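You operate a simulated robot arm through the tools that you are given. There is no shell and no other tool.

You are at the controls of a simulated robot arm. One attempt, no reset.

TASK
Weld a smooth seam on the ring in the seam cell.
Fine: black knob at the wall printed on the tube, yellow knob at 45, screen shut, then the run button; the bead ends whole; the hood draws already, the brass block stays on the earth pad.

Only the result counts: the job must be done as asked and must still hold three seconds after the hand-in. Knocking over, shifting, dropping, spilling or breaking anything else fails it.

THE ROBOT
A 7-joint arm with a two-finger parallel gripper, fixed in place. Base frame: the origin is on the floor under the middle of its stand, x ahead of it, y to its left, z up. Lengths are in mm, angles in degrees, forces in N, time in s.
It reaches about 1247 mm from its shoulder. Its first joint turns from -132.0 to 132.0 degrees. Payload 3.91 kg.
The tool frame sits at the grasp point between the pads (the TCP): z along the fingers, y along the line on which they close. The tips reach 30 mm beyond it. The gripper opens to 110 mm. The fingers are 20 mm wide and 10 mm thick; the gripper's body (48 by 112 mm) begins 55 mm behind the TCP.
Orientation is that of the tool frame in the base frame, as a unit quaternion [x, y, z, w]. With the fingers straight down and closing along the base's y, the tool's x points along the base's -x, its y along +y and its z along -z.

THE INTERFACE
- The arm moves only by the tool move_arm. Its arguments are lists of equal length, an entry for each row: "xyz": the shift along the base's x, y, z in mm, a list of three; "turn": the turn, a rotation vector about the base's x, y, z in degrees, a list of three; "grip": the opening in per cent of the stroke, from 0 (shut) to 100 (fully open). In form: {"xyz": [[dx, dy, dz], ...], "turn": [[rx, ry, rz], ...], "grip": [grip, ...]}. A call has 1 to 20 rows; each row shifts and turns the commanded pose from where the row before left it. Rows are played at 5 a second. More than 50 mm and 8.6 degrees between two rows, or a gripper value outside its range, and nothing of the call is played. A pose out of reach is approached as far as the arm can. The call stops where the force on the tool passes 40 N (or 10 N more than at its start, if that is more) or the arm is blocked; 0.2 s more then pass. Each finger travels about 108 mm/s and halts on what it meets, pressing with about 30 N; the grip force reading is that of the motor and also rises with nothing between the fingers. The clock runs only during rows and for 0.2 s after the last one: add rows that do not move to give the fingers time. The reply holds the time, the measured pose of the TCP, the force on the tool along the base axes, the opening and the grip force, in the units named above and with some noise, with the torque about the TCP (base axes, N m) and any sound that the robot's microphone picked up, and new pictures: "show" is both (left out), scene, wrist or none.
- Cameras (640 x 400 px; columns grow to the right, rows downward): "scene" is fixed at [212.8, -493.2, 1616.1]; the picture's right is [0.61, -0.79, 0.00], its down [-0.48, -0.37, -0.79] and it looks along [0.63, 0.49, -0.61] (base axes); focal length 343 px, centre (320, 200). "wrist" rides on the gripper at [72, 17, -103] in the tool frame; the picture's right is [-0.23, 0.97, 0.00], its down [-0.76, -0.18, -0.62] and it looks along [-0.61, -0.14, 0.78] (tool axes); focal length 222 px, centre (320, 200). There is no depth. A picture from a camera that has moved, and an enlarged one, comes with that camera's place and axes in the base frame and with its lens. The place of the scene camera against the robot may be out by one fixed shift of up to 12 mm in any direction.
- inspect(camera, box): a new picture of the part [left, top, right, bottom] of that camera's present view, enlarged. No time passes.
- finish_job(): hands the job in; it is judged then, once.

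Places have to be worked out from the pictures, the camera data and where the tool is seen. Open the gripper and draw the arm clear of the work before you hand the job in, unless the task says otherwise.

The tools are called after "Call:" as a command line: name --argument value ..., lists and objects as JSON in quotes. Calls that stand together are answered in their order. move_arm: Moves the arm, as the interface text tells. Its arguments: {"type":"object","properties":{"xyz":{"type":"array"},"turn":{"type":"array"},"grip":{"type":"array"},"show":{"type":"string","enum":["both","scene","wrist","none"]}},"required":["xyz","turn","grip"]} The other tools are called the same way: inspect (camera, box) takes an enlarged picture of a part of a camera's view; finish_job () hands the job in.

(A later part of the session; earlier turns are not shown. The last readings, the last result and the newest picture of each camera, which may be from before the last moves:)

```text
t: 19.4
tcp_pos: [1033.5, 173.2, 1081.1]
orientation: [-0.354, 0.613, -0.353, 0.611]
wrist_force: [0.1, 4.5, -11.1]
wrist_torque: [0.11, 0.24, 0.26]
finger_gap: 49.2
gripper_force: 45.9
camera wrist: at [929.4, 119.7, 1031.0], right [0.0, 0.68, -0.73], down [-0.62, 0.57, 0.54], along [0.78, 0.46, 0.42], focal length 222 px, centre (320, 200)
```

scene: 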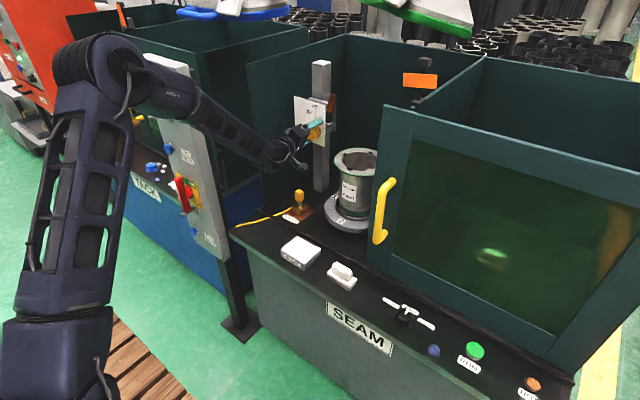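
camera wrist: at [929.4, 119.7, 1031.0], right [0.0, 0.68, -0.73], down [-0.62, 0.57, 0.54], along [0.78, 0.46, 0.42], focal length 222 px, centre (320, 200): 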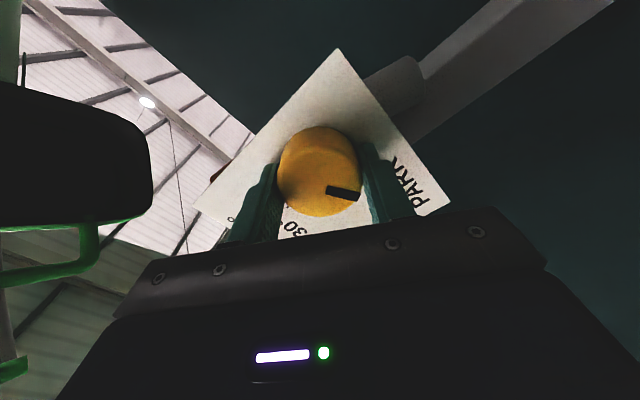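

It is gripped at 49.2 mm with a small side load (4.5,-11 N), which says the axis is about 1.7 mm along the closing line. I'll shift to relieve that and begin rolling about +x, checking after 56°.

Call:
move_arm --xyz '[[0, 0.9, -1.6], [0, 0, 0], [0, 0, 0], [0, 0, 0], [0, 0, 0], [0, 0, 0], [0, 0, 0], [0, 0, 0], [0, 0, 0]]' --turn '[[0, 0, 0], [8, 0, 0], [8, 0, 0], [8, 0, 0], [8, 0, 0], [8, 0, 0], [8, 0, 0], [8, 0, 0], [0, 0, 0]]' --grip '[38, 38, 38, 38, 38, 38, 38, 38, 38]' --show "both"

Call:
inspect --camera "wrist" --box '[200, 60, 440, 240]'

```text
t: 21.4
tcp_pos: [1033.2, 172.3, 1082.3]
orientation: [-0.024, 0.706, -0.025, 0.707]
wrist_force: [-2.3, -16.4, 3.0]
wrist_torque: [0.01, -0.07, -0.54]
finger_gap: 49.2
gripper_force: 45.0
camera wrist: at [929.7, 185.0, 1008.9], right [0.0, 0.99, 0.16], down [-0.62, -0.12, 0.77], along [0.78, -0.1, 0.62], focal length 222 px, centre (320, 200)
```

scene: 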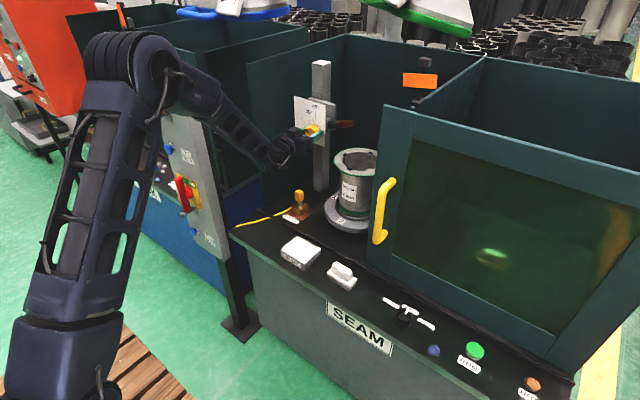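
wrist: 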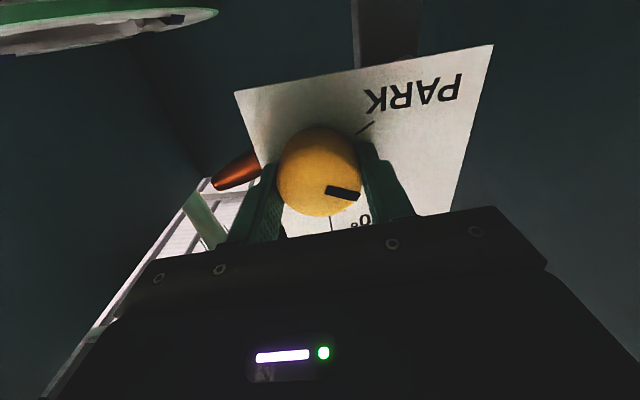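

```text
2.22 times, centred on (320, 150) of wrist
camera zoom: at [929.7, 185.0, 1008.9], right [0.0, 0.99, 0.16], down [-0.62, -0.12, 0.77], along [0.78, -0.1, 0.62], focal length 494 px, centre (320, 311)
```

zoom: 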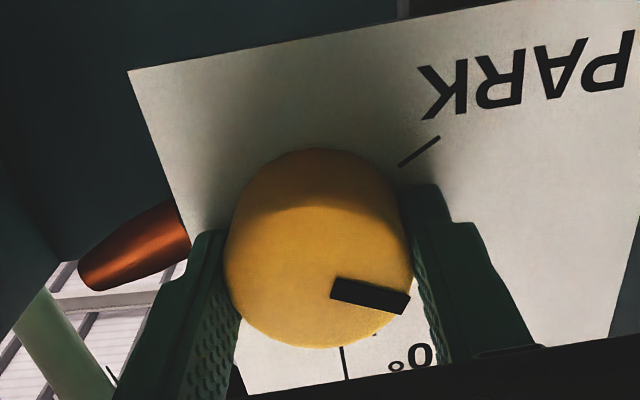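

The knob is turning (and the torch tilts with it). The side load says the axis is nearer y≈172.4, z≈1081.5, so I'll correct for that and continue by 56° more.

Call:
move_arm --xyz '[[0, -1.9, -0.9], [0, 0, 0], [0, 0, 0], [0, 0, 0], [0, 0, 0], [0, 0, 0], [0, 0, 0], [0, 0, 0], [0, 0, 0]]' --turn '[[0, 0, 0], [8, 0, 0], [8, 0, 0], [8, 0, 0], [8, 0, 0], [8, 0, 0], [8, 0, 0], [8, 0, 0], [0, 0, 0]]' --grip '[38, 38, 38, 38, 38, 38, 38, 38, 38]' --show "both"

Call:
inspect --camera "wrist" --box '[200, 60, 440, 240]'

Call:
inspect --camera "scene" --box '[260, 70, 360, 160]'

```text
t: 23.4
tcp_pos: [1032.7, 170.2, 1081.6]
orientation: [0.31, 0.635, 0.311, 0.635]
wrist_force: [1.1, -19.0, 9.6]
wrist_torque: [0.02, 0.16, -0.16]
finger_gap: 49.2
gripper_force: 44.9
camera wrist: at [929.6, 239.4, 1050.4], right [0.0, 0.42, 0.91], down [-0.62, -0.71, 0.33], along [0.78, -0.57, 0.26], focal length 222 px, centre (320, 200)
```

scene: 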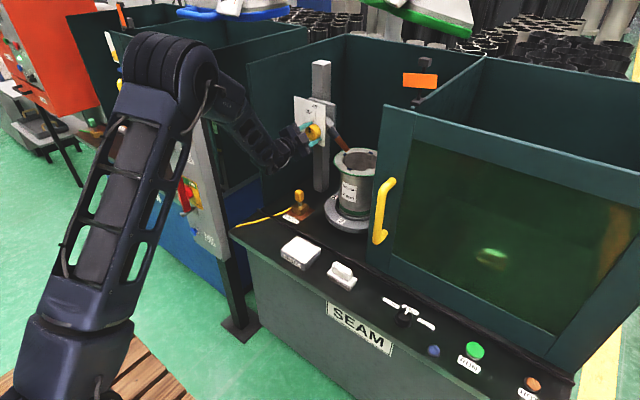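
wrist: 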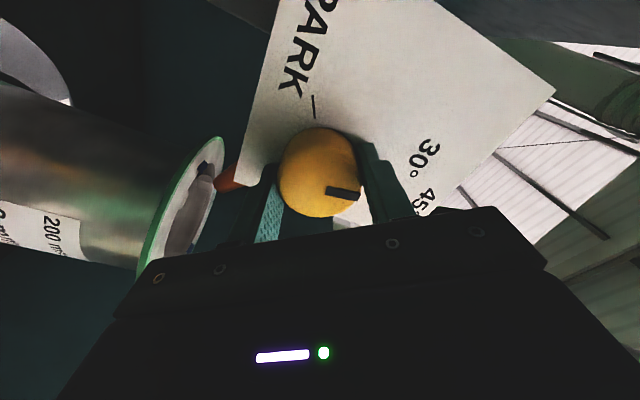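

```text
2.22 times, centred on (320, 150) of wrist
camera zoom: at [929.6, 239.4, 1050.4], right [0.0, 0.42, 0.91], down [-0.62, -0.71, 0.33], along [0.78, -0.57, 0.26], focal length 494 px, centre (320, 311)
```

zoom: 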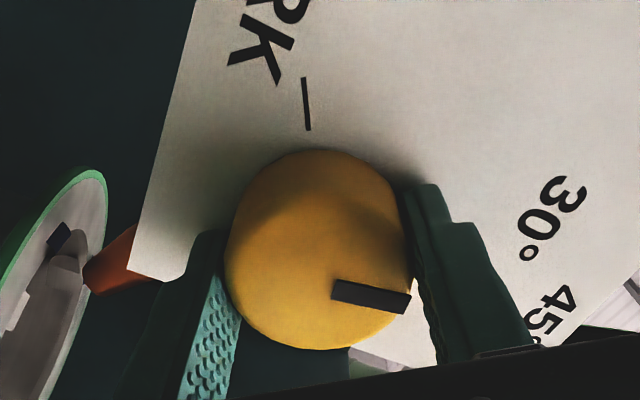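

```text
4.44 times, centred on (310, 115) of scene
camera zoom: at [212.8, -493.2, 1616.1], right [0.61, -0.79, 0.0], down [-0.48, -0.37, -0.79], along [0.63, 0.49, -0.61], focal length 1525 px, centre (364, 578)
```

zoom: 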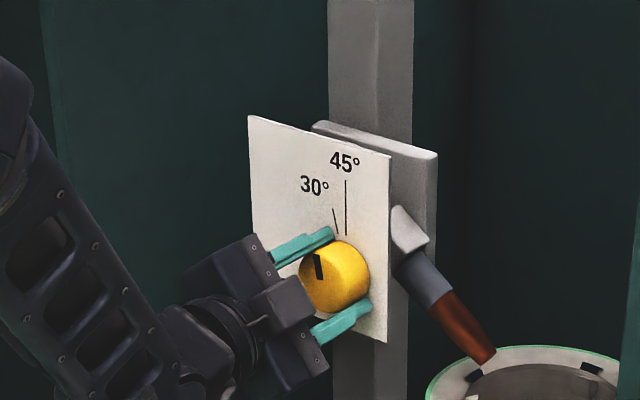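

The pointer is near the 30° tick and the torch now aims at the ring. By my count about 8–11° remain, so I'll turn 8° more with a small lateral relief, then release and back off to look.

Call:
move_arm --xyz '[[0, -1.2, 0.9], [0, 0, 0], [0, 0, 0]]' --turn '[[4, 0, 0], [4, 0, 0], [0, 0, 0]]' --grip '[38, 38, 38]' --show "both"

Call:
inspect --camera "scene" --box '[290, 85, 340, 145]'

Call:
inspect --camera "wrist" --box '[200, 60, 440, 240]'

```text
t: 24.2
tcp_pos: [1033.8, 172.2, 1082.1]
orientation: [0.354, 0.613, 0.355, 0.611]
wrist_force: [-0.7, -11.4, -2.3]
wrist_torque: [0.04, 0.23, 0.01]
finger_gap: 49.2
gripper_force: 45.6
camera wrist: at [929.5, 242.8, 1060.0], right [0.0, 0.29, 0.96], down [-0.62, -0.75, 0.23], along [0.78, -0.6, 0.18], focal length 222 px, centre (320, 200)
```

scene: 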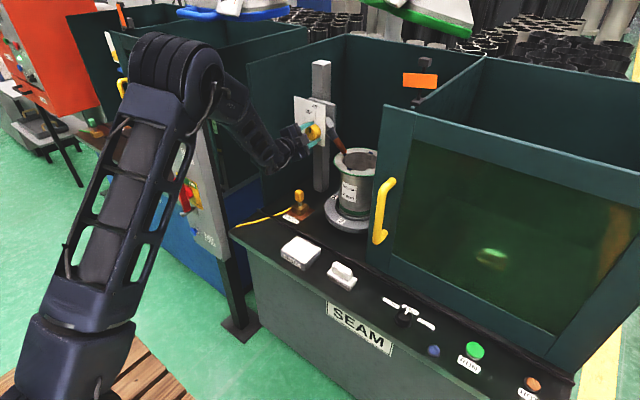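
wrist: 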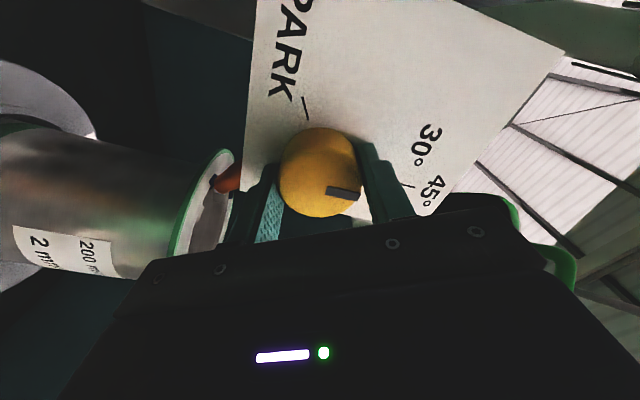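

```text
6.67 times, centred on (315, 115) of scene
camera zoom: at [212.8, -493.2, 1616.1], right [0.61, -0.79, 0.0], down [-0.48, -0.37, -0.79], along [0.63, 0.49, -0.61], focal length 2287 px, centre (353, 767)
```

zoom: 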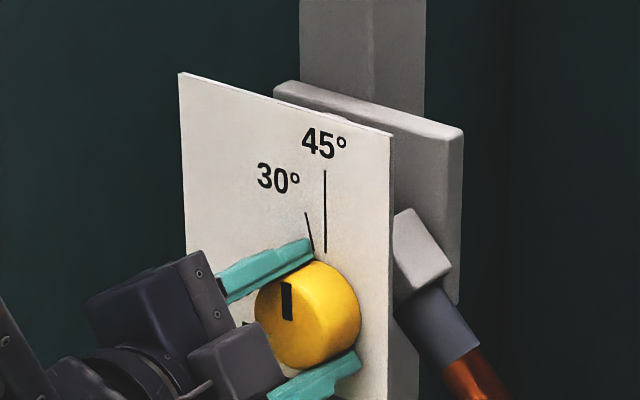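

```text
2.22 times, centred on (320, 150) of wrist
camera zoom: at [929.5, 242.8, 1060.0], right [0.0, 0.29, 0.96], down [-0.62, -0.75, 0.23], along [0.78, -0.6, 0.18], focal length 494 px, centre (320, 311)
```

zoom: 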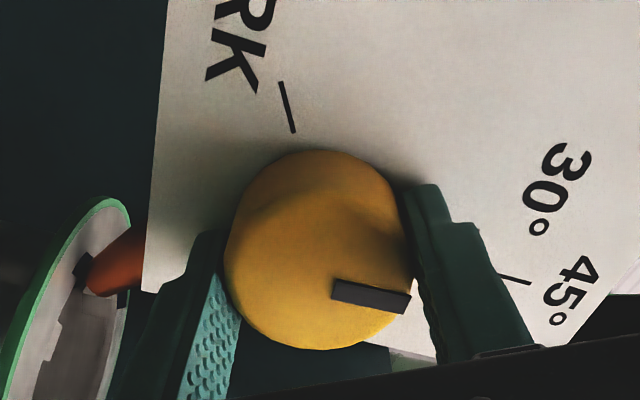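

The scene view shows the pointer leaning about 3° short of the 45° tick, and the wrist view about 2°. I'll turn 2° more, release and back off for a clear look.

Call:
move_arm --xyz '[[0, -0.5, 0], [0, 0, 0], [0, 0, 0], [0, 0, 0], [-25, 0, 0], [-35, 0, 0], [-40, 0, 0], [0, 0, 0]]' --turn '[[2, 0, 0], [0, 0, 0], [0, 0, 0], [0, 0, 0], [0, 0, 0], [0, 0, 0], [0, 0, 0], [0, 0, 0]]' --grip '[38, 38, 80, 80, 80, 80, 80, 80]' --show "both"

Call:
inspect --camera "scene" --box '[295, 90, 335, 140]'

Call:
inspect --camera "wrist" --box '[230, 20, 430, 180]'

```text
t: 26.0
tcp_pos: [931.6, 172.4, 1081.1]
orientation: [0.363, 0.607, 0.365, 0.606]
wrist_force: [-0.2, -0.2, -0.6]
wrist_torque: [-0.01, 0.03, 0.0]
finger_gap: 88.3
gripper_force: 0.1
camera wrist: at [828.2, 243.9, 1062.5], right [0.0, 0.26, 0.97], down [-0.62, -0.76, 0.2], along [0.78, -0.6, 0.16], focal length 222 px, centre (320, 200)
```

scene: 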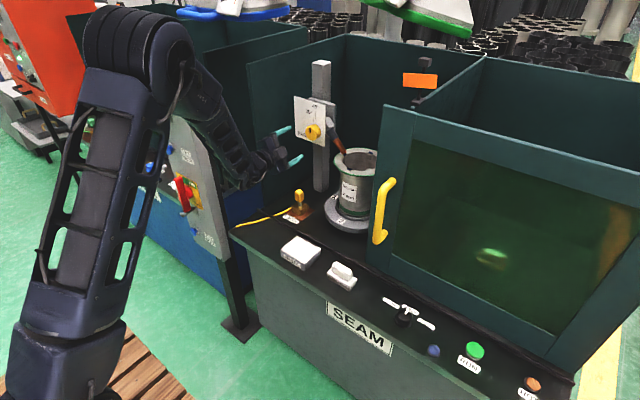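
wrist: 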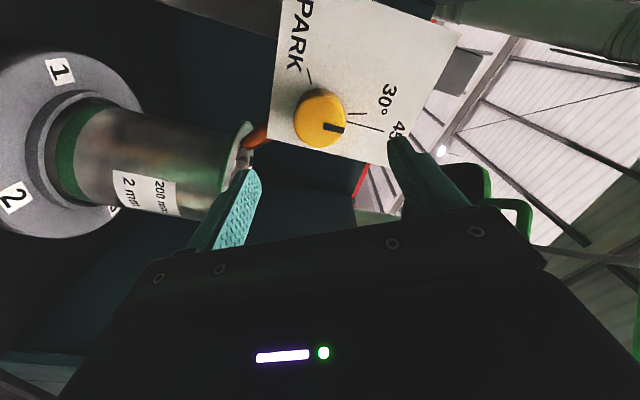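

```text
8.00 times, centred on (315, 115) of scene
camera zoom: at [212.8, -493.2, 1616.1], right [0.61, -0.79, 0.0], down [-0.48, -0.37, -0.79], along [0.63, 0.49, -0.61], focal length 2745 px, centre (360, 880)
```

zoom: 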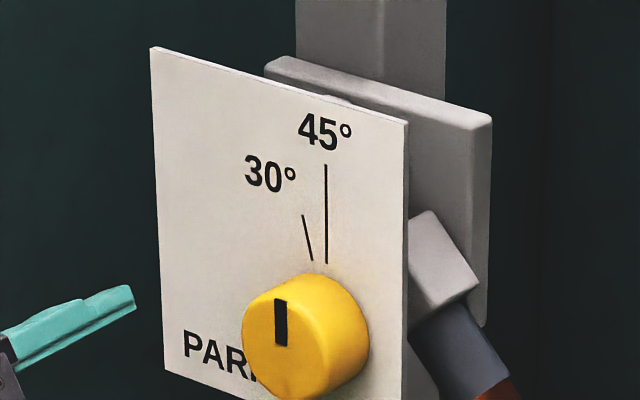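

```text
2.50 times, centred on (330, 100) of wrist
camera zoom: at [828.2, 243.9, 1062.5], right [0.0, 0.26, 0.97], down [-0.62, -0.76, 0.2], along [0.78, -0.6, 0.16], focal length 555 px, centre (295, 450)
```

zoom: 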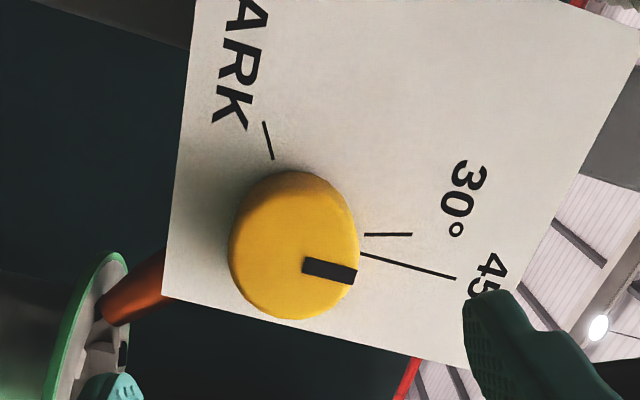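

The pointer is parallel to the 45° tick within about 1° in the wrist view and 2° in the scene view. I'll back out of the cell first, unrolling the tool, before moving toward the screen handle.

Call:
move_arm --xyz '[[-38, -5, -3], [-38, -10, -3], [-38, -10, -3], [-38, -10, -3], [-38, -10, -3], [-38, -15, -3], [0, -25, -4], [0, -25, -4], [0, -25, -4], [0, 0, 0]]' --turn '[[0, 0, 0], [-8, 0, 0], [-8, 0, 0], [-8, 0, 0], [-8, 0, 0], [-8, 0, 0], [-8, 0, 0], [-8, 0, 0], [-8, 0, 0], [0, 0, 0]]' --grip '[80, 80, 80, 60, 40, 20, 5, 5, 5, 5]' --show "both"

Call:
inspect --camera "scene" --box '[280, 80, 400, 200]'

Call:
inspect --camera "scene" --box '[360, 90, 480, 290]'

```text
t: 28.2
tcp_pos: [711.7, 39.0, 1053.0]
orientation: [-0.012, 0.707, -0.013, 0.707]
wrist_force: [0.5, -0.6, -1.1]
wrist_torque: [-0.03, 0.0, -0.04]
finger_gap: 5.5
gripper_force: 0.0
out of reach, approached as far as the arm can: row 9
camera wrist: at [608.5, 52.4, 980.1], right [0.0, 0.98, 0.19], down [-0.62, -0.15, 0.77], along [0.78, -0.12, 0.61], focal length 222 px, centre (320, 200)
```

scene: 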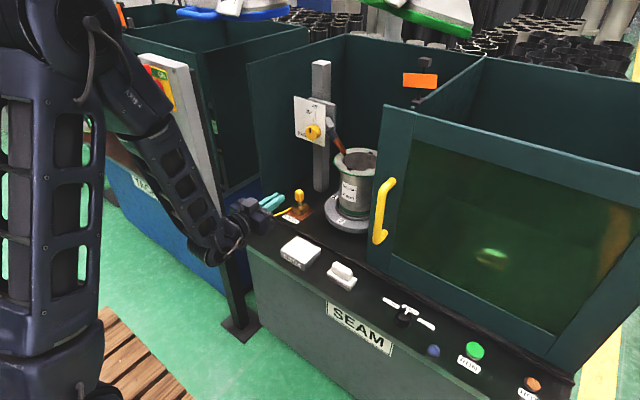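
wrist: 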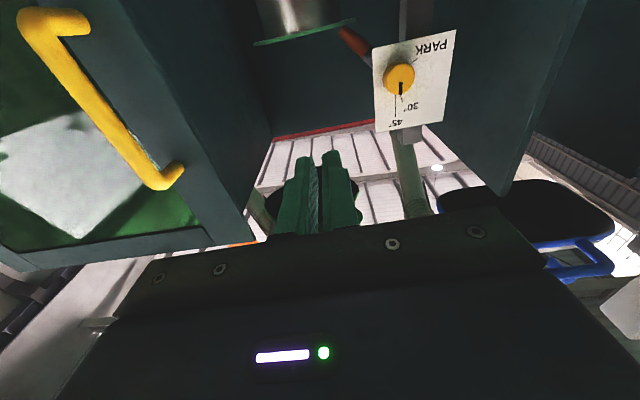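

```text
3.33 times, centred on (340, 140) of scene
camera zoom: at [212.8, -493.2, 1616.1], right [0.61, -0.79, 0.0], down [-0.48, -0.37, -0.79], along [0.63, 0.49, -0.61], focal length 1144 px, centre (253, 400)
```

zoom: 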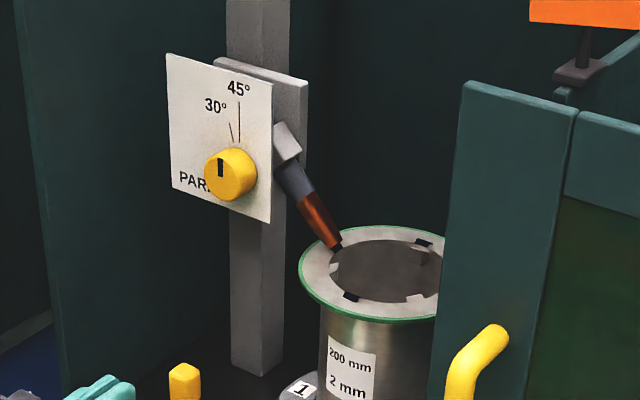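

```text
2.00 times, centred on (420, 190) of scene
camera zoom: at [212.8, -493.2, 1616.1], right [0.61, -0.79, 0.0], down [-0.48, -0.37, -0.79], along [0.63, 0.49, -0.61], focal length 686 px, centre (120, 220)
```

zoom: 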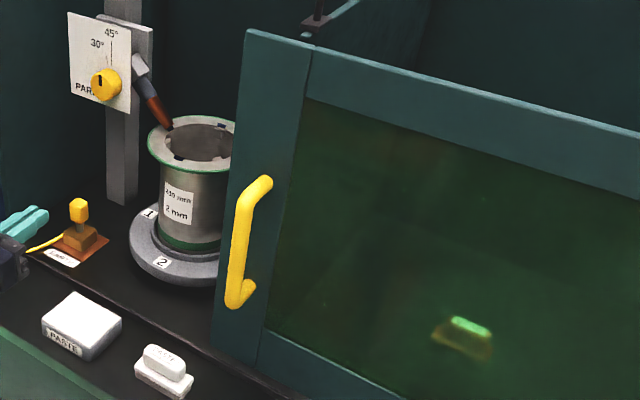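

The tool ran slightly out of reach this close to the base, so I'll work further forward at x≈775. The handle bar should be at about (861,-203) with z from 935 to 1105. I'll go to its -y side with the fingers closed and rolled to -90°, so the camera faces away from the isolator board.

Call:
move_arm --xyz '[[22, -10, -2.9], [22, -20, -2.9], [22, -27, -2.9], [0, -27, -2.9], [0, -27, -2.9], [0, -27, -2.9], [0, -27, -2.9], [0, -27, -2.9], [0, -27, -2.9], [0, -27, -2.9], [0, -30, -3], [0, 0, 0]]' --turn '[[0, 0, 0], [-8, 0, 0], [-8, 0, 0], [-8, 0, 0], [-8, 0, 0], [-8, 0, 0], [-8, 0, 0], [-8, 0, 0], [-8, 0, 0], [-8, 0, 0], [-8, 0, 0], [0, 0, 0]]' --grip '[5, 5, 5, 3, 3, 3, 3, 3, 3, 3, 3, 3]' --show "both"

```text
t: 30.8
tcp_pos: [778.4, -239.1, 1020.5]
orientation: [-0.464, 0.533, -0.464, 0.534]
wrist_force: [-0.1, -0.3, 0.4]
wrist_torque: [-0.01, 0.04, 0.03]
finger_gap: 3.3
gripper_force: 0.2
camera wrist: at [674.7, -308.8, 993.3], right [0.0, 0.36, -0.93], down [-0.62, 0.73, 0.28], along [0.78, 0.58, 0.22], focal length 222 px, centre (320, 200)
```

scene: 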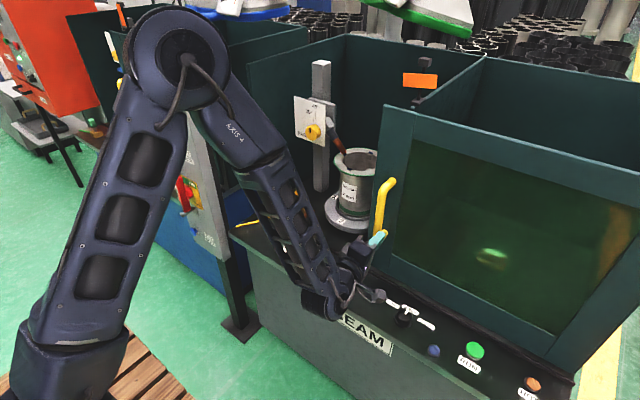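
wrist: 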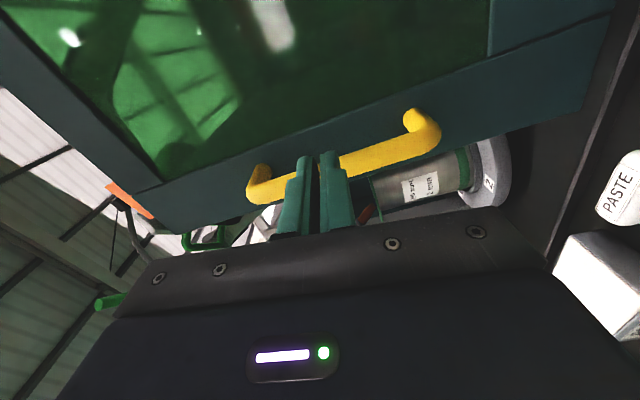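

The bar is at about (858,-199) with a 20 mm diameter, and the screen face at x≈908. My closed fingers sit at y≈-240, which is clear on its -y side. I'll advance 70 mm in x so the tips pass behind the bar without touching the screen.

Call:
move_arm --xyz '[[25, 0, 0], [25, 0, 0], [20, 0, 0], [0, 0, 0]]' --turn '[[0, 0, 0], [0, 0, 0], [0, 0, 0], [0, 0, 0]]' --grip '[2, 2, 2, 2]' --show "both"

Call:
inspect --camera "scene" --box '[320, 150, 460, 330]'

```text
t: 31.8
tcp_pos: [847.6, -238.3, 1019.9]
orientation: [-0.464, 0.534, -0.464, 0.533]
wrist_force: [0.4, 0.6, -0.5]
wrist_torque: [-0.01, 0.0, -0.01]
finger_gap: 2.3
gripper_force: 0.1
camera wrist: at [744.3, -307.7, 992.9], right [0.0, 0.36, -0.93], down [-0.62, 0.73, 0.28], along [0.78, 0.58, 0.22], focal length 222 px, centre (320, 200)
```

scene: 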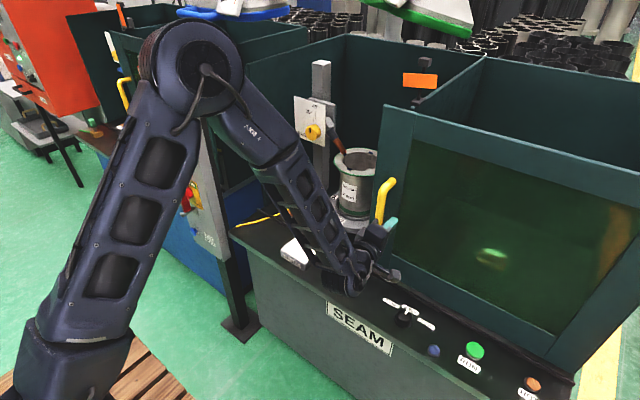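
wrist: 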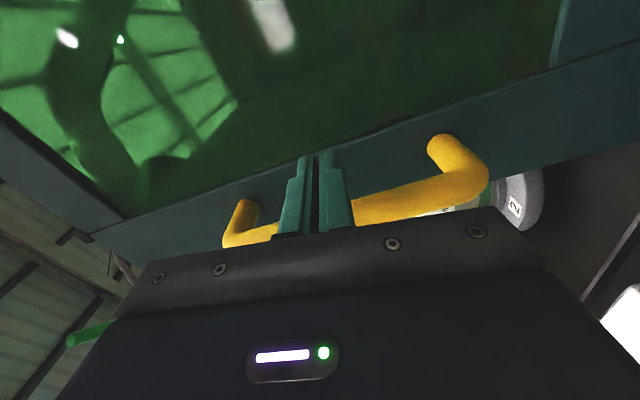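

```text
2.22 times, centred on (390, 240) of scene
camera zoom: at [212.8, -493.2, 1616.1], right [0.61, -0.79, 0.0], down [-0.48, -0.37, -0.79], along [0.63, 0.49, -0.61], focal length 762 px, centre (164, 111)
```

zoom: 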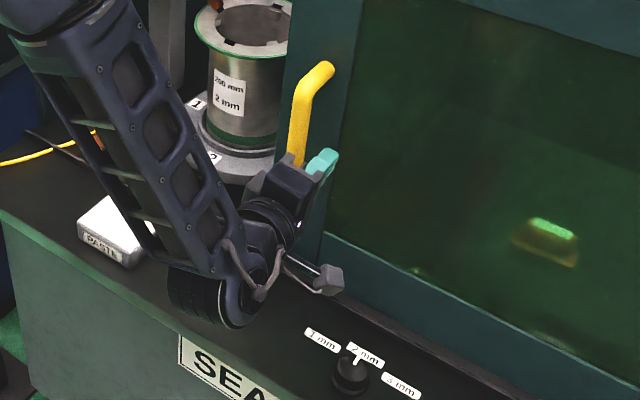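

The fingertips are past the bar with no contact. I'll push +y gently to start the screen sliding and watch the force.

Call:
move_arm --xyz '[[0, 8, 0], [0, 6, 0], [0, 5, 0], [0, 5, 0], [0, 8, 0], [0, 10, 0], [0, 12, 0], [0, 0, 0]]' --turn '[[0, 0, 0], [0, 0, 0], [0, 0, 0], [0, 0, 0], [0, 0, 0], [0, 0, 0], [0, 0, 0], [0, 0, 0]]' --grip '[2, 2, 2, 2, 2, 2, 2, 2]' --show "both"

```text
t: 33.6
tcp_pos: [846.9, -184.2, 1020.4]
orientation: [-0.464, 0.534, -0.464, 0.533]
wrist_force: [0.2, -0.1, -1.2]
wrist_torque: [0.02, -0.01, -0.04]
finger_gap: 2.3
gripper_force: 0.0
camera wrist: at [743.5, -252.7, 992.8], right [0.0, 0.36, -0.93], down [-0.62, 0.73, 0.28], along [0.78, 0.58, 0.22], focal length 222 px, centre (320, 200)
```

scene: 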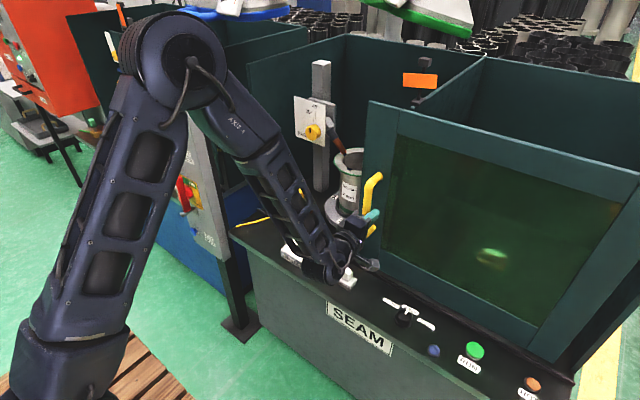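
wrist: 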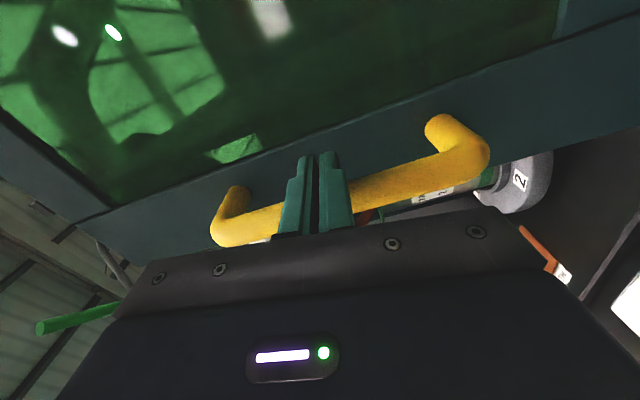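

The screen slides freely. I'll keep pushing at a moderate speed, 225 mm in this call.

Call:
move_arm --xyz '[[0, 10, 0], [0, 15, 0], [0, 15, 0], [0, 15, 0], [0, 15, 0], [0, 15, 0], [0, 15, 0], [0, 15, 0], [0, 15, 0], [0, 15, 0], [0, 15, 0], [0, 15, 0], [0, 15, 0], [0, 15, 0], [0, 12, 0], [0, 8, 0], [0, 0, 0]]' --turn '[[0, 0, 0], [0, 0, 0], [0, 0, 0], [0, 0, 0], [0, 0, 0], [0, 0, 0], [0, 0, 0], [0, 0, 0], [0, 0, 0], [0, 0, 0], [0, 0, 0], [0, 0, 0], [0, 0, 0], [0, 0, 0], [0, 0, 0], [0, 0, 0], [0, 0, 0]]' --grip '[2, 2, 2, 2, 2, 2, 2, 2, 2, 2, 2, 2, 2, 2, 2, 2, 2]' --show "both"

```text
t: 37.2
tcp_pos: [847.0, 41.5, 1021.2]
orientation: [-0.464, 0.533, -0.465, 0.533]
wrist_force: [0.6, 0.3, -0.8]
wrist_torque: [0.04, 0.01, 0.04]
finger_gap: 2.3
gripper_force: 0.2
camera wrist: at [744.4, -28.3, 993.5], right [0.0, 0.36, -0.93], down [-0.62, 0.73, 0.28], along [0.78, 0.58, 0.22], focal length 222 px, centre (320, 200)
```

scene: 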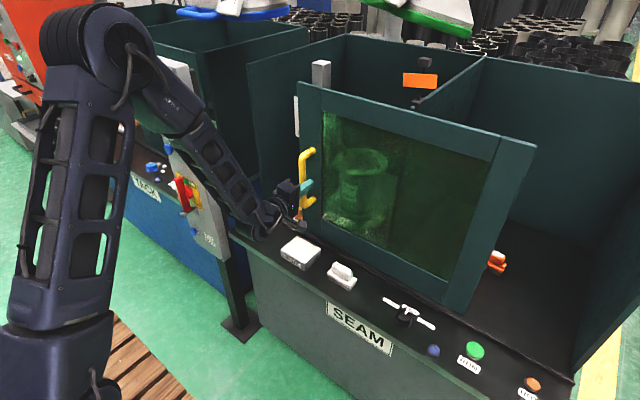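
wrist: 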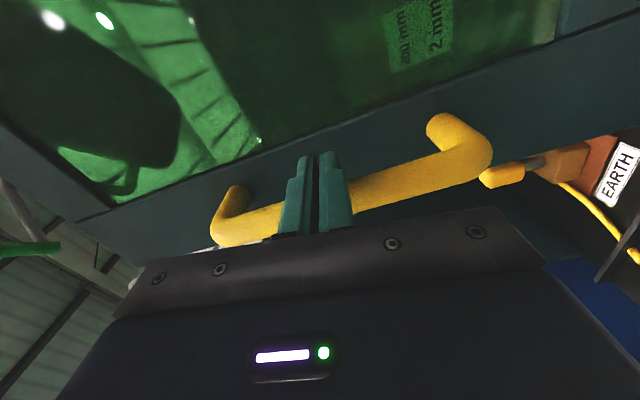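

The screen now covers part of the ring. I place the isolator board's near edge at about y≈345, x≈708–745, so I'll yaw the tool about +16° while pushing on. That keeps the wrist away from the board.

Call:
move_arm --xyz '[[0, 10, 0], [0, 14, 0], [0, 14, 0], [0, 14, 0], [0, 14, 0], [0, 14, 0], [0, 14, 0], [0, 14, 0], [0, 10, 0], [0, 0, 0]]' --turn '[[0, 0, 2], [0, 0, 2], [0, 0, 2], [0, 0, 2], [0, 0, 2], [0, 0, 2], [0, 0, 2], [0, 0, 2], [0, 0, 0], [0, 0, 0]]' --grip '[2, 2, 2, 2, 2, 2, 2, 2, 2, 2]' --show "both"

Call:
inspect --camera "scene" --box '[140, 50, 340, 280]'

```text
t: 39.4
tcp_pos: [849.7, 158.5, 1020.9]
orientation: [-0.534, 0.464, -0.385, 0.593]
wrist_force: [0.0, 0.2, 0.4]
wrist_torque: [0.01, 0.03, -0.01]
finger_gap: 2.2
gripper_force: 0.0
camera wrist: at [768.1, 63.5, 993.3], right [-0.1, 0.35, -0.93], down [-0.8, 0.53, 0.28], along [0.59, 0.77, 0.22], focal length 222 px, centre (320, 200)
```

scene: 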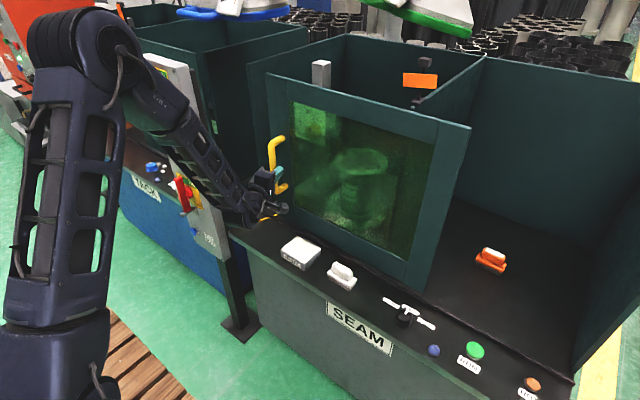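
wrist: 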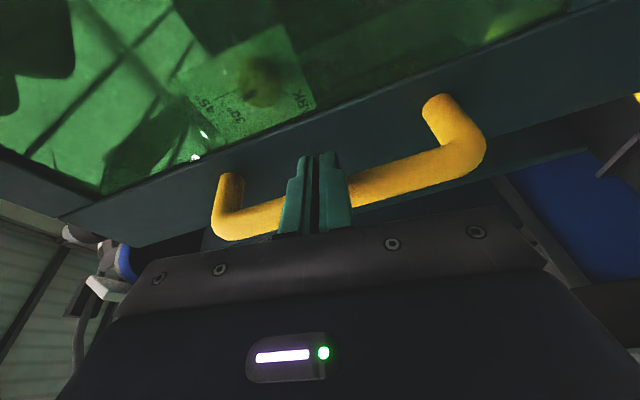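

```text
1.74 times, centred on (240, 165) of scene
camera zoom: at [212.8, -493.2, 1616.1], right [0.61, -0.79, 0.0], down [-0.48, -0.37, -0.79], along [0.63, 0.49, -0.61], focal length 597 px, centre (459, 261)
```

zoom: 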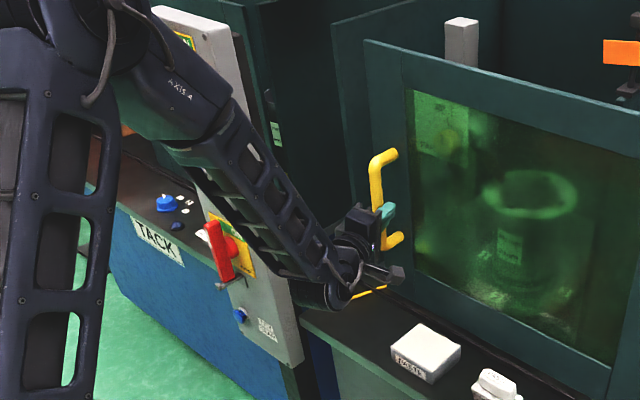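

About 110 mm remain before the screen's edge meets the left wall. I'll keep pushing more slowly.

Call:
move_arm --xyz '[[0, 10, 0], [0, 12, 0], [0, 12, 0], [0, 12, 0], [0, 12, 0], [0, 10, 0], [0, 8, 0], [0, 0, 0]]' --turn '[[0, 0, 0], [0, 0, 0], [0, 0, 0], [0, 0, 0], [0, 0, 0], [0, 0, 0], [0, 0, 0], [0, 0, 0]]' --grip '[2, 2, 2, 2, 2, 2, 2, 2]' --show "both"

Call:
inspect --camera "scene" --box '[140, 50, 340, 280]'

```text
t: 41.2
tcp_pos: [848.1, 236.0, 1023.0]
orientation: [-0.534, 0.464, -0.385, 0.593]
wrist_force: [0.5, 0.2, 0.1]
wrist_torque: [-0.03, 0.03, -0.04]
finger_gap: 2.4
gripper_force: 0.0
camera wrist: at [768.3, 140.4, 994.2], right [-0.1, 0.35, -0.93], down [-0.8, 0.53, 0.28], along [0.59, 0.77, 0.22], focal length 222 px, centre (320, 200)
```

scene: 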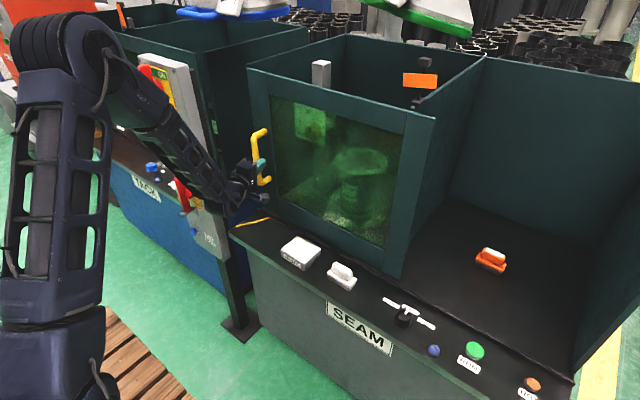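
wrist: 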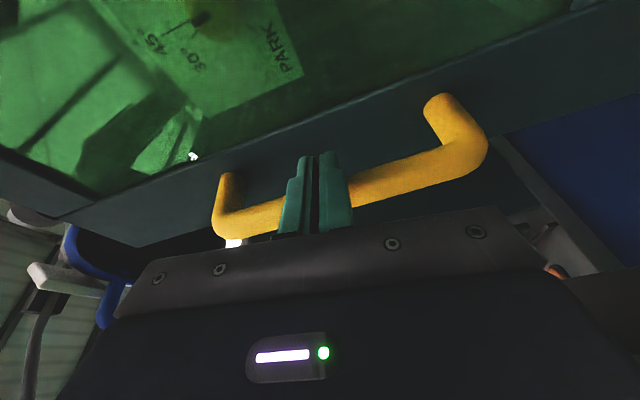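

```text
1.74 times, centred on (240, 165) of scene
camera zoom: at [212.8, -493.2, 1616.1], right [0.61, -0.79, 0.0], down [-0.48, -0.37, -0.79], along [0.63, 0.49, -0.61], focal length 597 px, centre (459, 261)
```

zoom: 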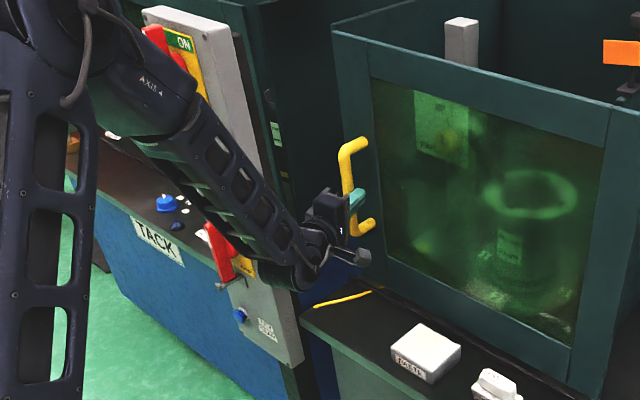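

The screen looks nearly shut. I'll creep forward in 5 mm steps to find the end stop by force.

Call:
move_arm --xyz '[[0, 6, 0], [0, 6, 0], [0, 6, 0], [0, 6, 0], [0, 0, 0]]' --turn '[[0, 0, 0], [0, 0, 0], [0, 0, 0], [0, 0, 0], [0, 0, 0]]' --grip '[2, 2, 2, 2, 2]' --show "both"

Call:
inspect --camera "scene" --box '[230, 40, 350, 250]'

Call:
inspect --camera "scene" --box '[370, 40, 530, 300]'

```text
t: 42.4
tcp_pos: [848.4, 258.4, 1019.9]
orientation: [-0.533, 0.464, -0.385, 0.593]
wrist_force: [-0.7, 0.3, -0.3]
wrist_torque: [0.02, -0.01, -0.04]
finger_gap: 2.3
gripper_force: 0.0
camera wrist: at [767.9, 164.3, 993.4], right [-0.1, 0.35, -0.93], down [-0.8, 0.53, 0.28], along [0.59, 0.77, 0.22], focal length 222 px, centre (320, 200)
```

scene: 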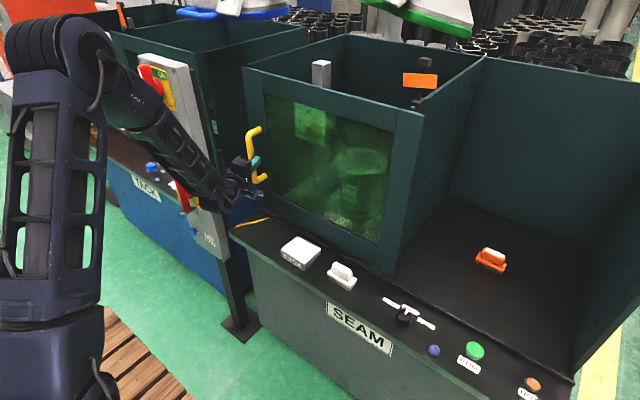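
wrist: 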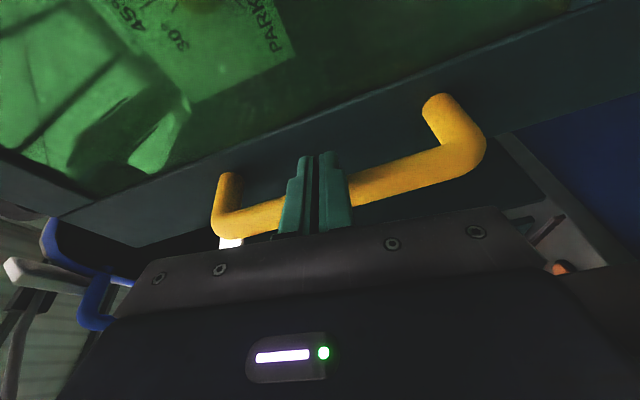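

```text
1.90 times, centred on (290, 145) of scene
camera zoom: at [212.8, -493.2, 1616.1], right [0.61, -0.79, 0.0], down [-0.48, -0.37, -0.79], along [0.63, 0.49, -0.61], focal length 654 px, centre (377, 305)
```

zoom: 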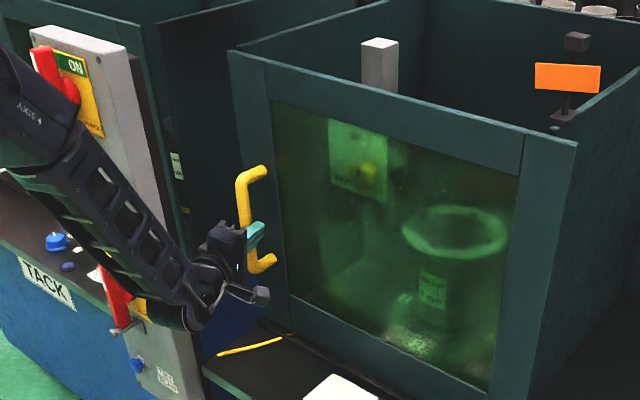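

```text
1.54 times, centred on (450, 170) of scene
camera zoom: at [212.8, -493.2, 1616.1], right [0.61, -0.79, 0.0], down [-0.48, -0.37, -0.79], along [0.63, 0.49, -0.61], focal length 528 px, centre (120, 246)
```

zoom: 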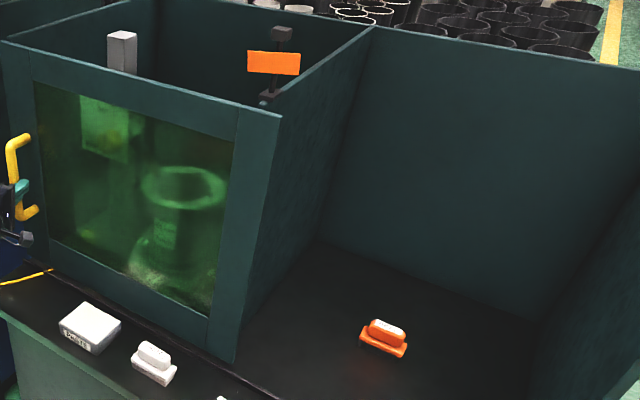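

Still no end-stop force at y=258, so I'll creep on in 4 mm steps.

Call:
move_arm --xyz '[[0, 4, 0], [0, 4, 0], [0, 4, 0], [0, 4, 0], [0, 4, 0], [0, 0, 0]]' --turn '[[0, 0, 0], [0, 0, 0], [0, 0, 0], [0, 0, 0], [0, 0, 0], [0, 0, 0]]' --grip '[2, 2, 2, 2, 2, 2]' --show "both"

Call:
inspect --camera "scene" --box '[200, 40, 320, 250]'

```text
t: 43.2
tcp_pos: [849.3, 265.1, 1020.3]
orientation: [-0.532, 0.466, -0.389, 0.591]
wrist_force: [-0.8, -8.5, 0.8]
wrist_torque: [0.02, -0.08, -0.11]
finger_gap: 1.4
gripper_force: 0.0
stopped in row 4: the force on the tool passed its limit at 45 N (the readings are from after the stop); the commanded pose is now the measured one
camera wrist: at [769.3, 170.5, 993.4], right [-0.1, 0.35, -0.93], down [-0.79, 0.54, 0.28], along [0.6, 0.77, 0.22], focal length 222 px, centre (320, 200)
```

scene: 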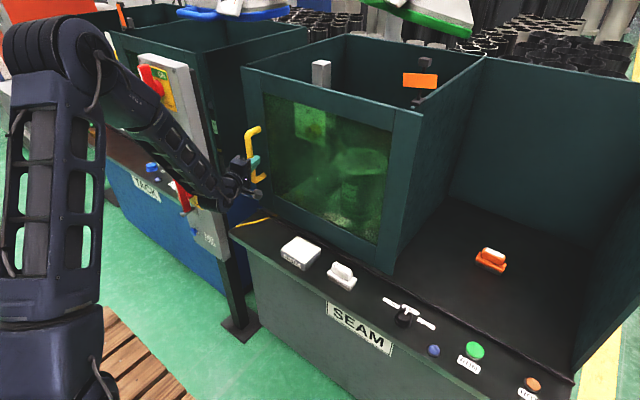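
wrist: 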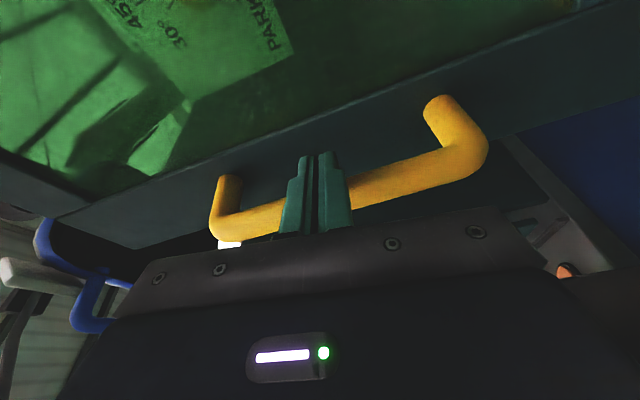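

```text
1.90 times, centred on (260, 145) of scene
camera zoom: at [212.8, -493.2, 1616.1], right [0.61, -0.79, 0.0], down [-0.48, -0.37, -0.79], along [0.63, 0.49, -0.61], focal length 654 px, centre (434, 305)
```

zoom: 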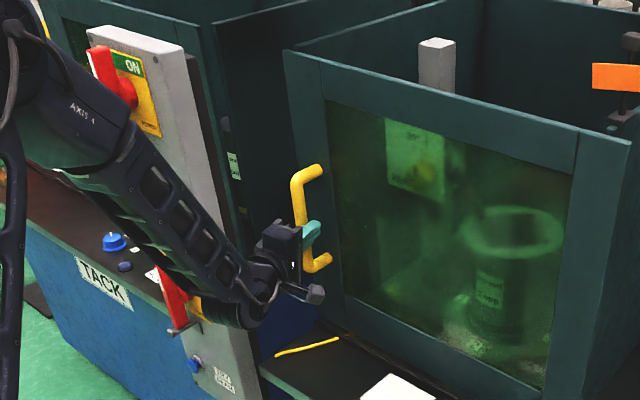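

The push stopped at 45 N along y, which looks like the end stop. I'll confirm with one more gentle 3 mm push before leaving the handle.

Call:
move_arm --xyz '[[0, 2, 0], [0, 1, 0], [0, 0, 0]]' --turn '[[0, 0, 0], [0, 0, 0], [0, 0, 0]]' --grip '[2, 2, 2]' --show "none"

```text
t: 44.0
tcp_pos: [851.5, 265.2, 1020.1]
orientation: [-0.532, 0.467, -0.39, 0.589]
wrist_force: [1.5, -39.1, -3.4]
wrist_torque: [-0.19, -0.03, -0.49]
finger_gap: 1.1
gripper_force: 0.2
```

Confirmed: the screen is hard against its stop at 39 N. I'll back the fingers off the bar in -y, retract in -x, then unwind the yaw and roll while travelling toward the RUN button side.

Call:
move_arm --xyz '[[0, -6, 0], [0, -8, 0], [-15, -5, 0], [-25, -5, 0], [-30, -8, 0], [0, -20, 0], [0, -25, 0], [0, -40, 0], [0, -40, 0], [0, -40, 0], [0, -40, 0], [0, -40, 0], [0, -40, 0], [0, -40, 0], [0, -40, 0], [0, -40, 0], [0, -40, 0], [0, 0, 0]]' --turn '[[0, 0, 0], [0, 0, 0], [0, 0, 0], [0, 0, 0], [0, 0, 0], [0, 0, -8.2], [0, 0, -8.2], [8.2, 0, 0], [8.2, 0, 0], [8.2, 0, 0], [8.2, 0, 0], [8.2, 0, 0], [8.2, 0, 0], [8.2, 0, 0], [8.2, 0, 0], [8.2, 0, 0], [8.2, 0, 0], [0, 0, 0]]' --grip '[2, 2, 2, 2, 2, 2, 2, 2, 2, 2, 2, 2, 2, 2, 2, 2, 2, 2]' --show "both"

Call:
inspect --camera "scene" --box '[200, 40, 340, 250]'

```text
t: 47.9
tcp_pos: [780.9, -209.2, 1021.2]
orientation: [0.001, 0.713, -0.001, 0.701]
wrist_force: [0.1, -0.2, -1.2]
wrist_torque: [-0.01, 0.02, 0.0]
finger_gap: 2.2
gripper_force: 0.0
camera wrist: at [676.3, -192.3, 950.7], right [0.0, 0.97, 0.23], down [-0.61, -0.18, 0.77], along [0.79, -0.14, 0.59], focal length 222 px, centre (320, 200)
```

scene: 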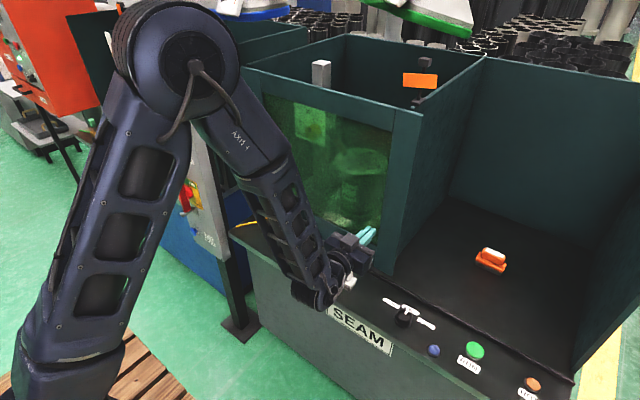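
wrist: 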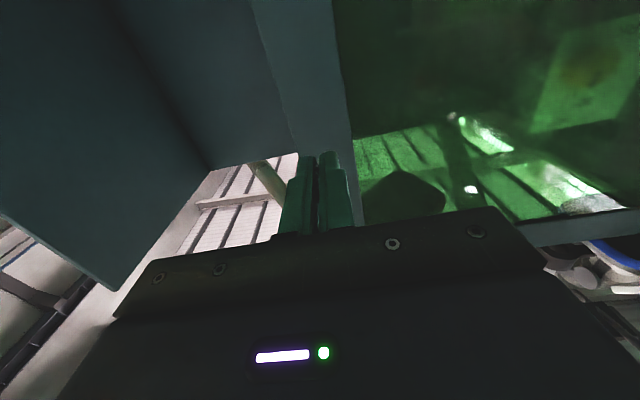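

```text
1.90 times, centred on (270, 145) of scene
camera zoom: at [212.8, -493.2, 1616.1], right [0.61, -0.79, 0.0], down [-0.48, -0.37, -0.79], along [0.63, 0.49, -0.61], focal length 654 px, centre (415, 305)
```

zoom: 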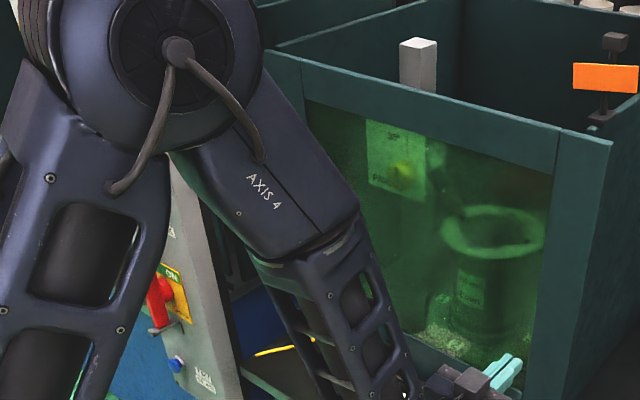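

The screen stays shut and the arm is clear. Next I'll pitch the tool back to fingers-down while moving over toward RUN, estimated at (840,-532,752).

Call:
move_arm --xyz '[[2, -28.7, -2], [2, -28.7, -2], [2, -28.7, -2], [2, -28.7, -5], [2, -28.7, -5], [2, -28.7, -5], [2, -28.7, -5], [2, -28.7, -5], [2, -28.7, -10], [2, -28.7, -10], [2, -29, -10], [0, 0, 0]]' --turn '[[0, 8.1, 0], [0, 8.1, 0], [0, 8.1, 0], [0, 8.1, 0], [0, 8.1, 0], [0, 8.1, 0], [0, 8.1, 0], [0, 8.1, 0], [0, 8.1, 0], [0, 8.1, 0], [0, 8.0, 0], [0, 0, 0]]' --grip '[2, 2, 2, 2, 2, 2, 2, 2, 2, 2, 2, 2]' --show "both"

Call:
inspect --camera "wrist" --box '[200, 60, 440, 220]'

Call:
inspect --camera "scene" --box '[360, 260, 560, 400]'

```text
t: 50.5
tcp_pos: [803.2, -526.7, 958.9]
orientation: [0.0, 1.0, -0.001, 0.0]
wrist_force: [0.7, 0.6, 0.3]
wrist_torque: [0.01, -0.01, 0.03]
finger_gap: 2.4
gripper_force: 0.0
camera wrist: at [731.5, -509.0, 1062.4], right [0.23, 0.97, 0.0], down [0.76, -0.18, 0.62], along [0.61, -0.14, -0.78], focal length 222 px, centre (320, 200)
```

scene: 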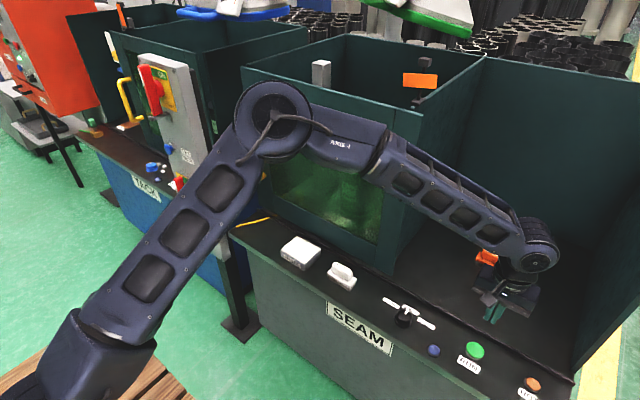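
wrist: 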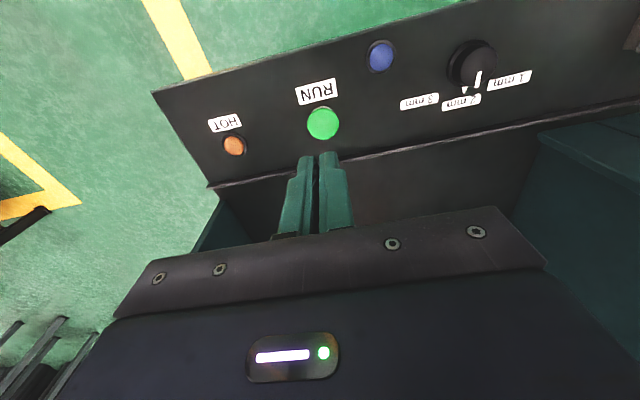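

```text
2.50 times, centred on (320, 140) of wrist
camera zoom: at [731.5, -509.0, 1062.4], right [0.23, 0.97, 0.0], down [0.76, -0.18, 0.62], along [0.61, -0.14, -0.78], focal length 555 px, centre (320, 350)
```

zoom: 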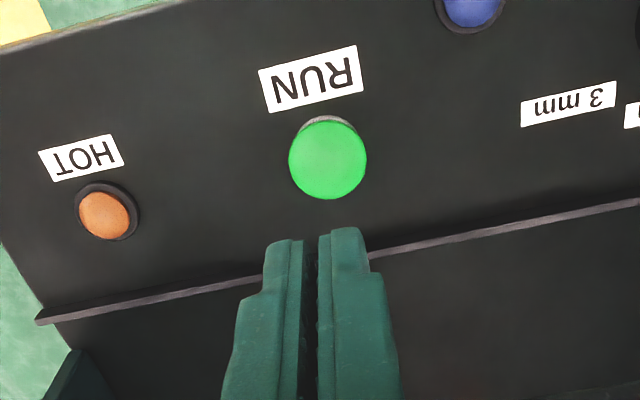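

```text
2.86 times, centred on (460, 330) of scene
camera zoom: at [212.8, -493.2, 1616.1], right [0.61, -0.79, 0.0], down [-0.48, -0.37, -0.79], along [0.63, 0.49, -0.61], focal length 980 px, centre (-80, -171)
```

zoom: 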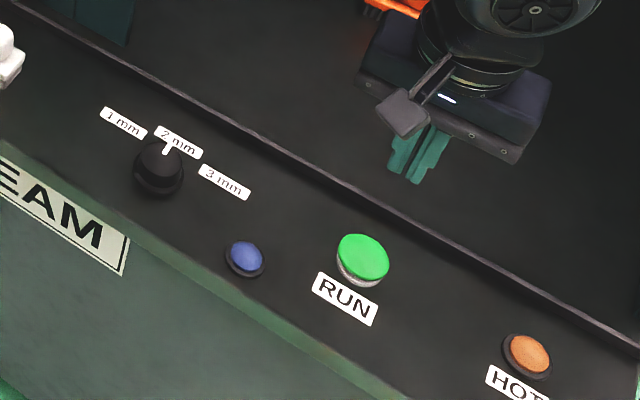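

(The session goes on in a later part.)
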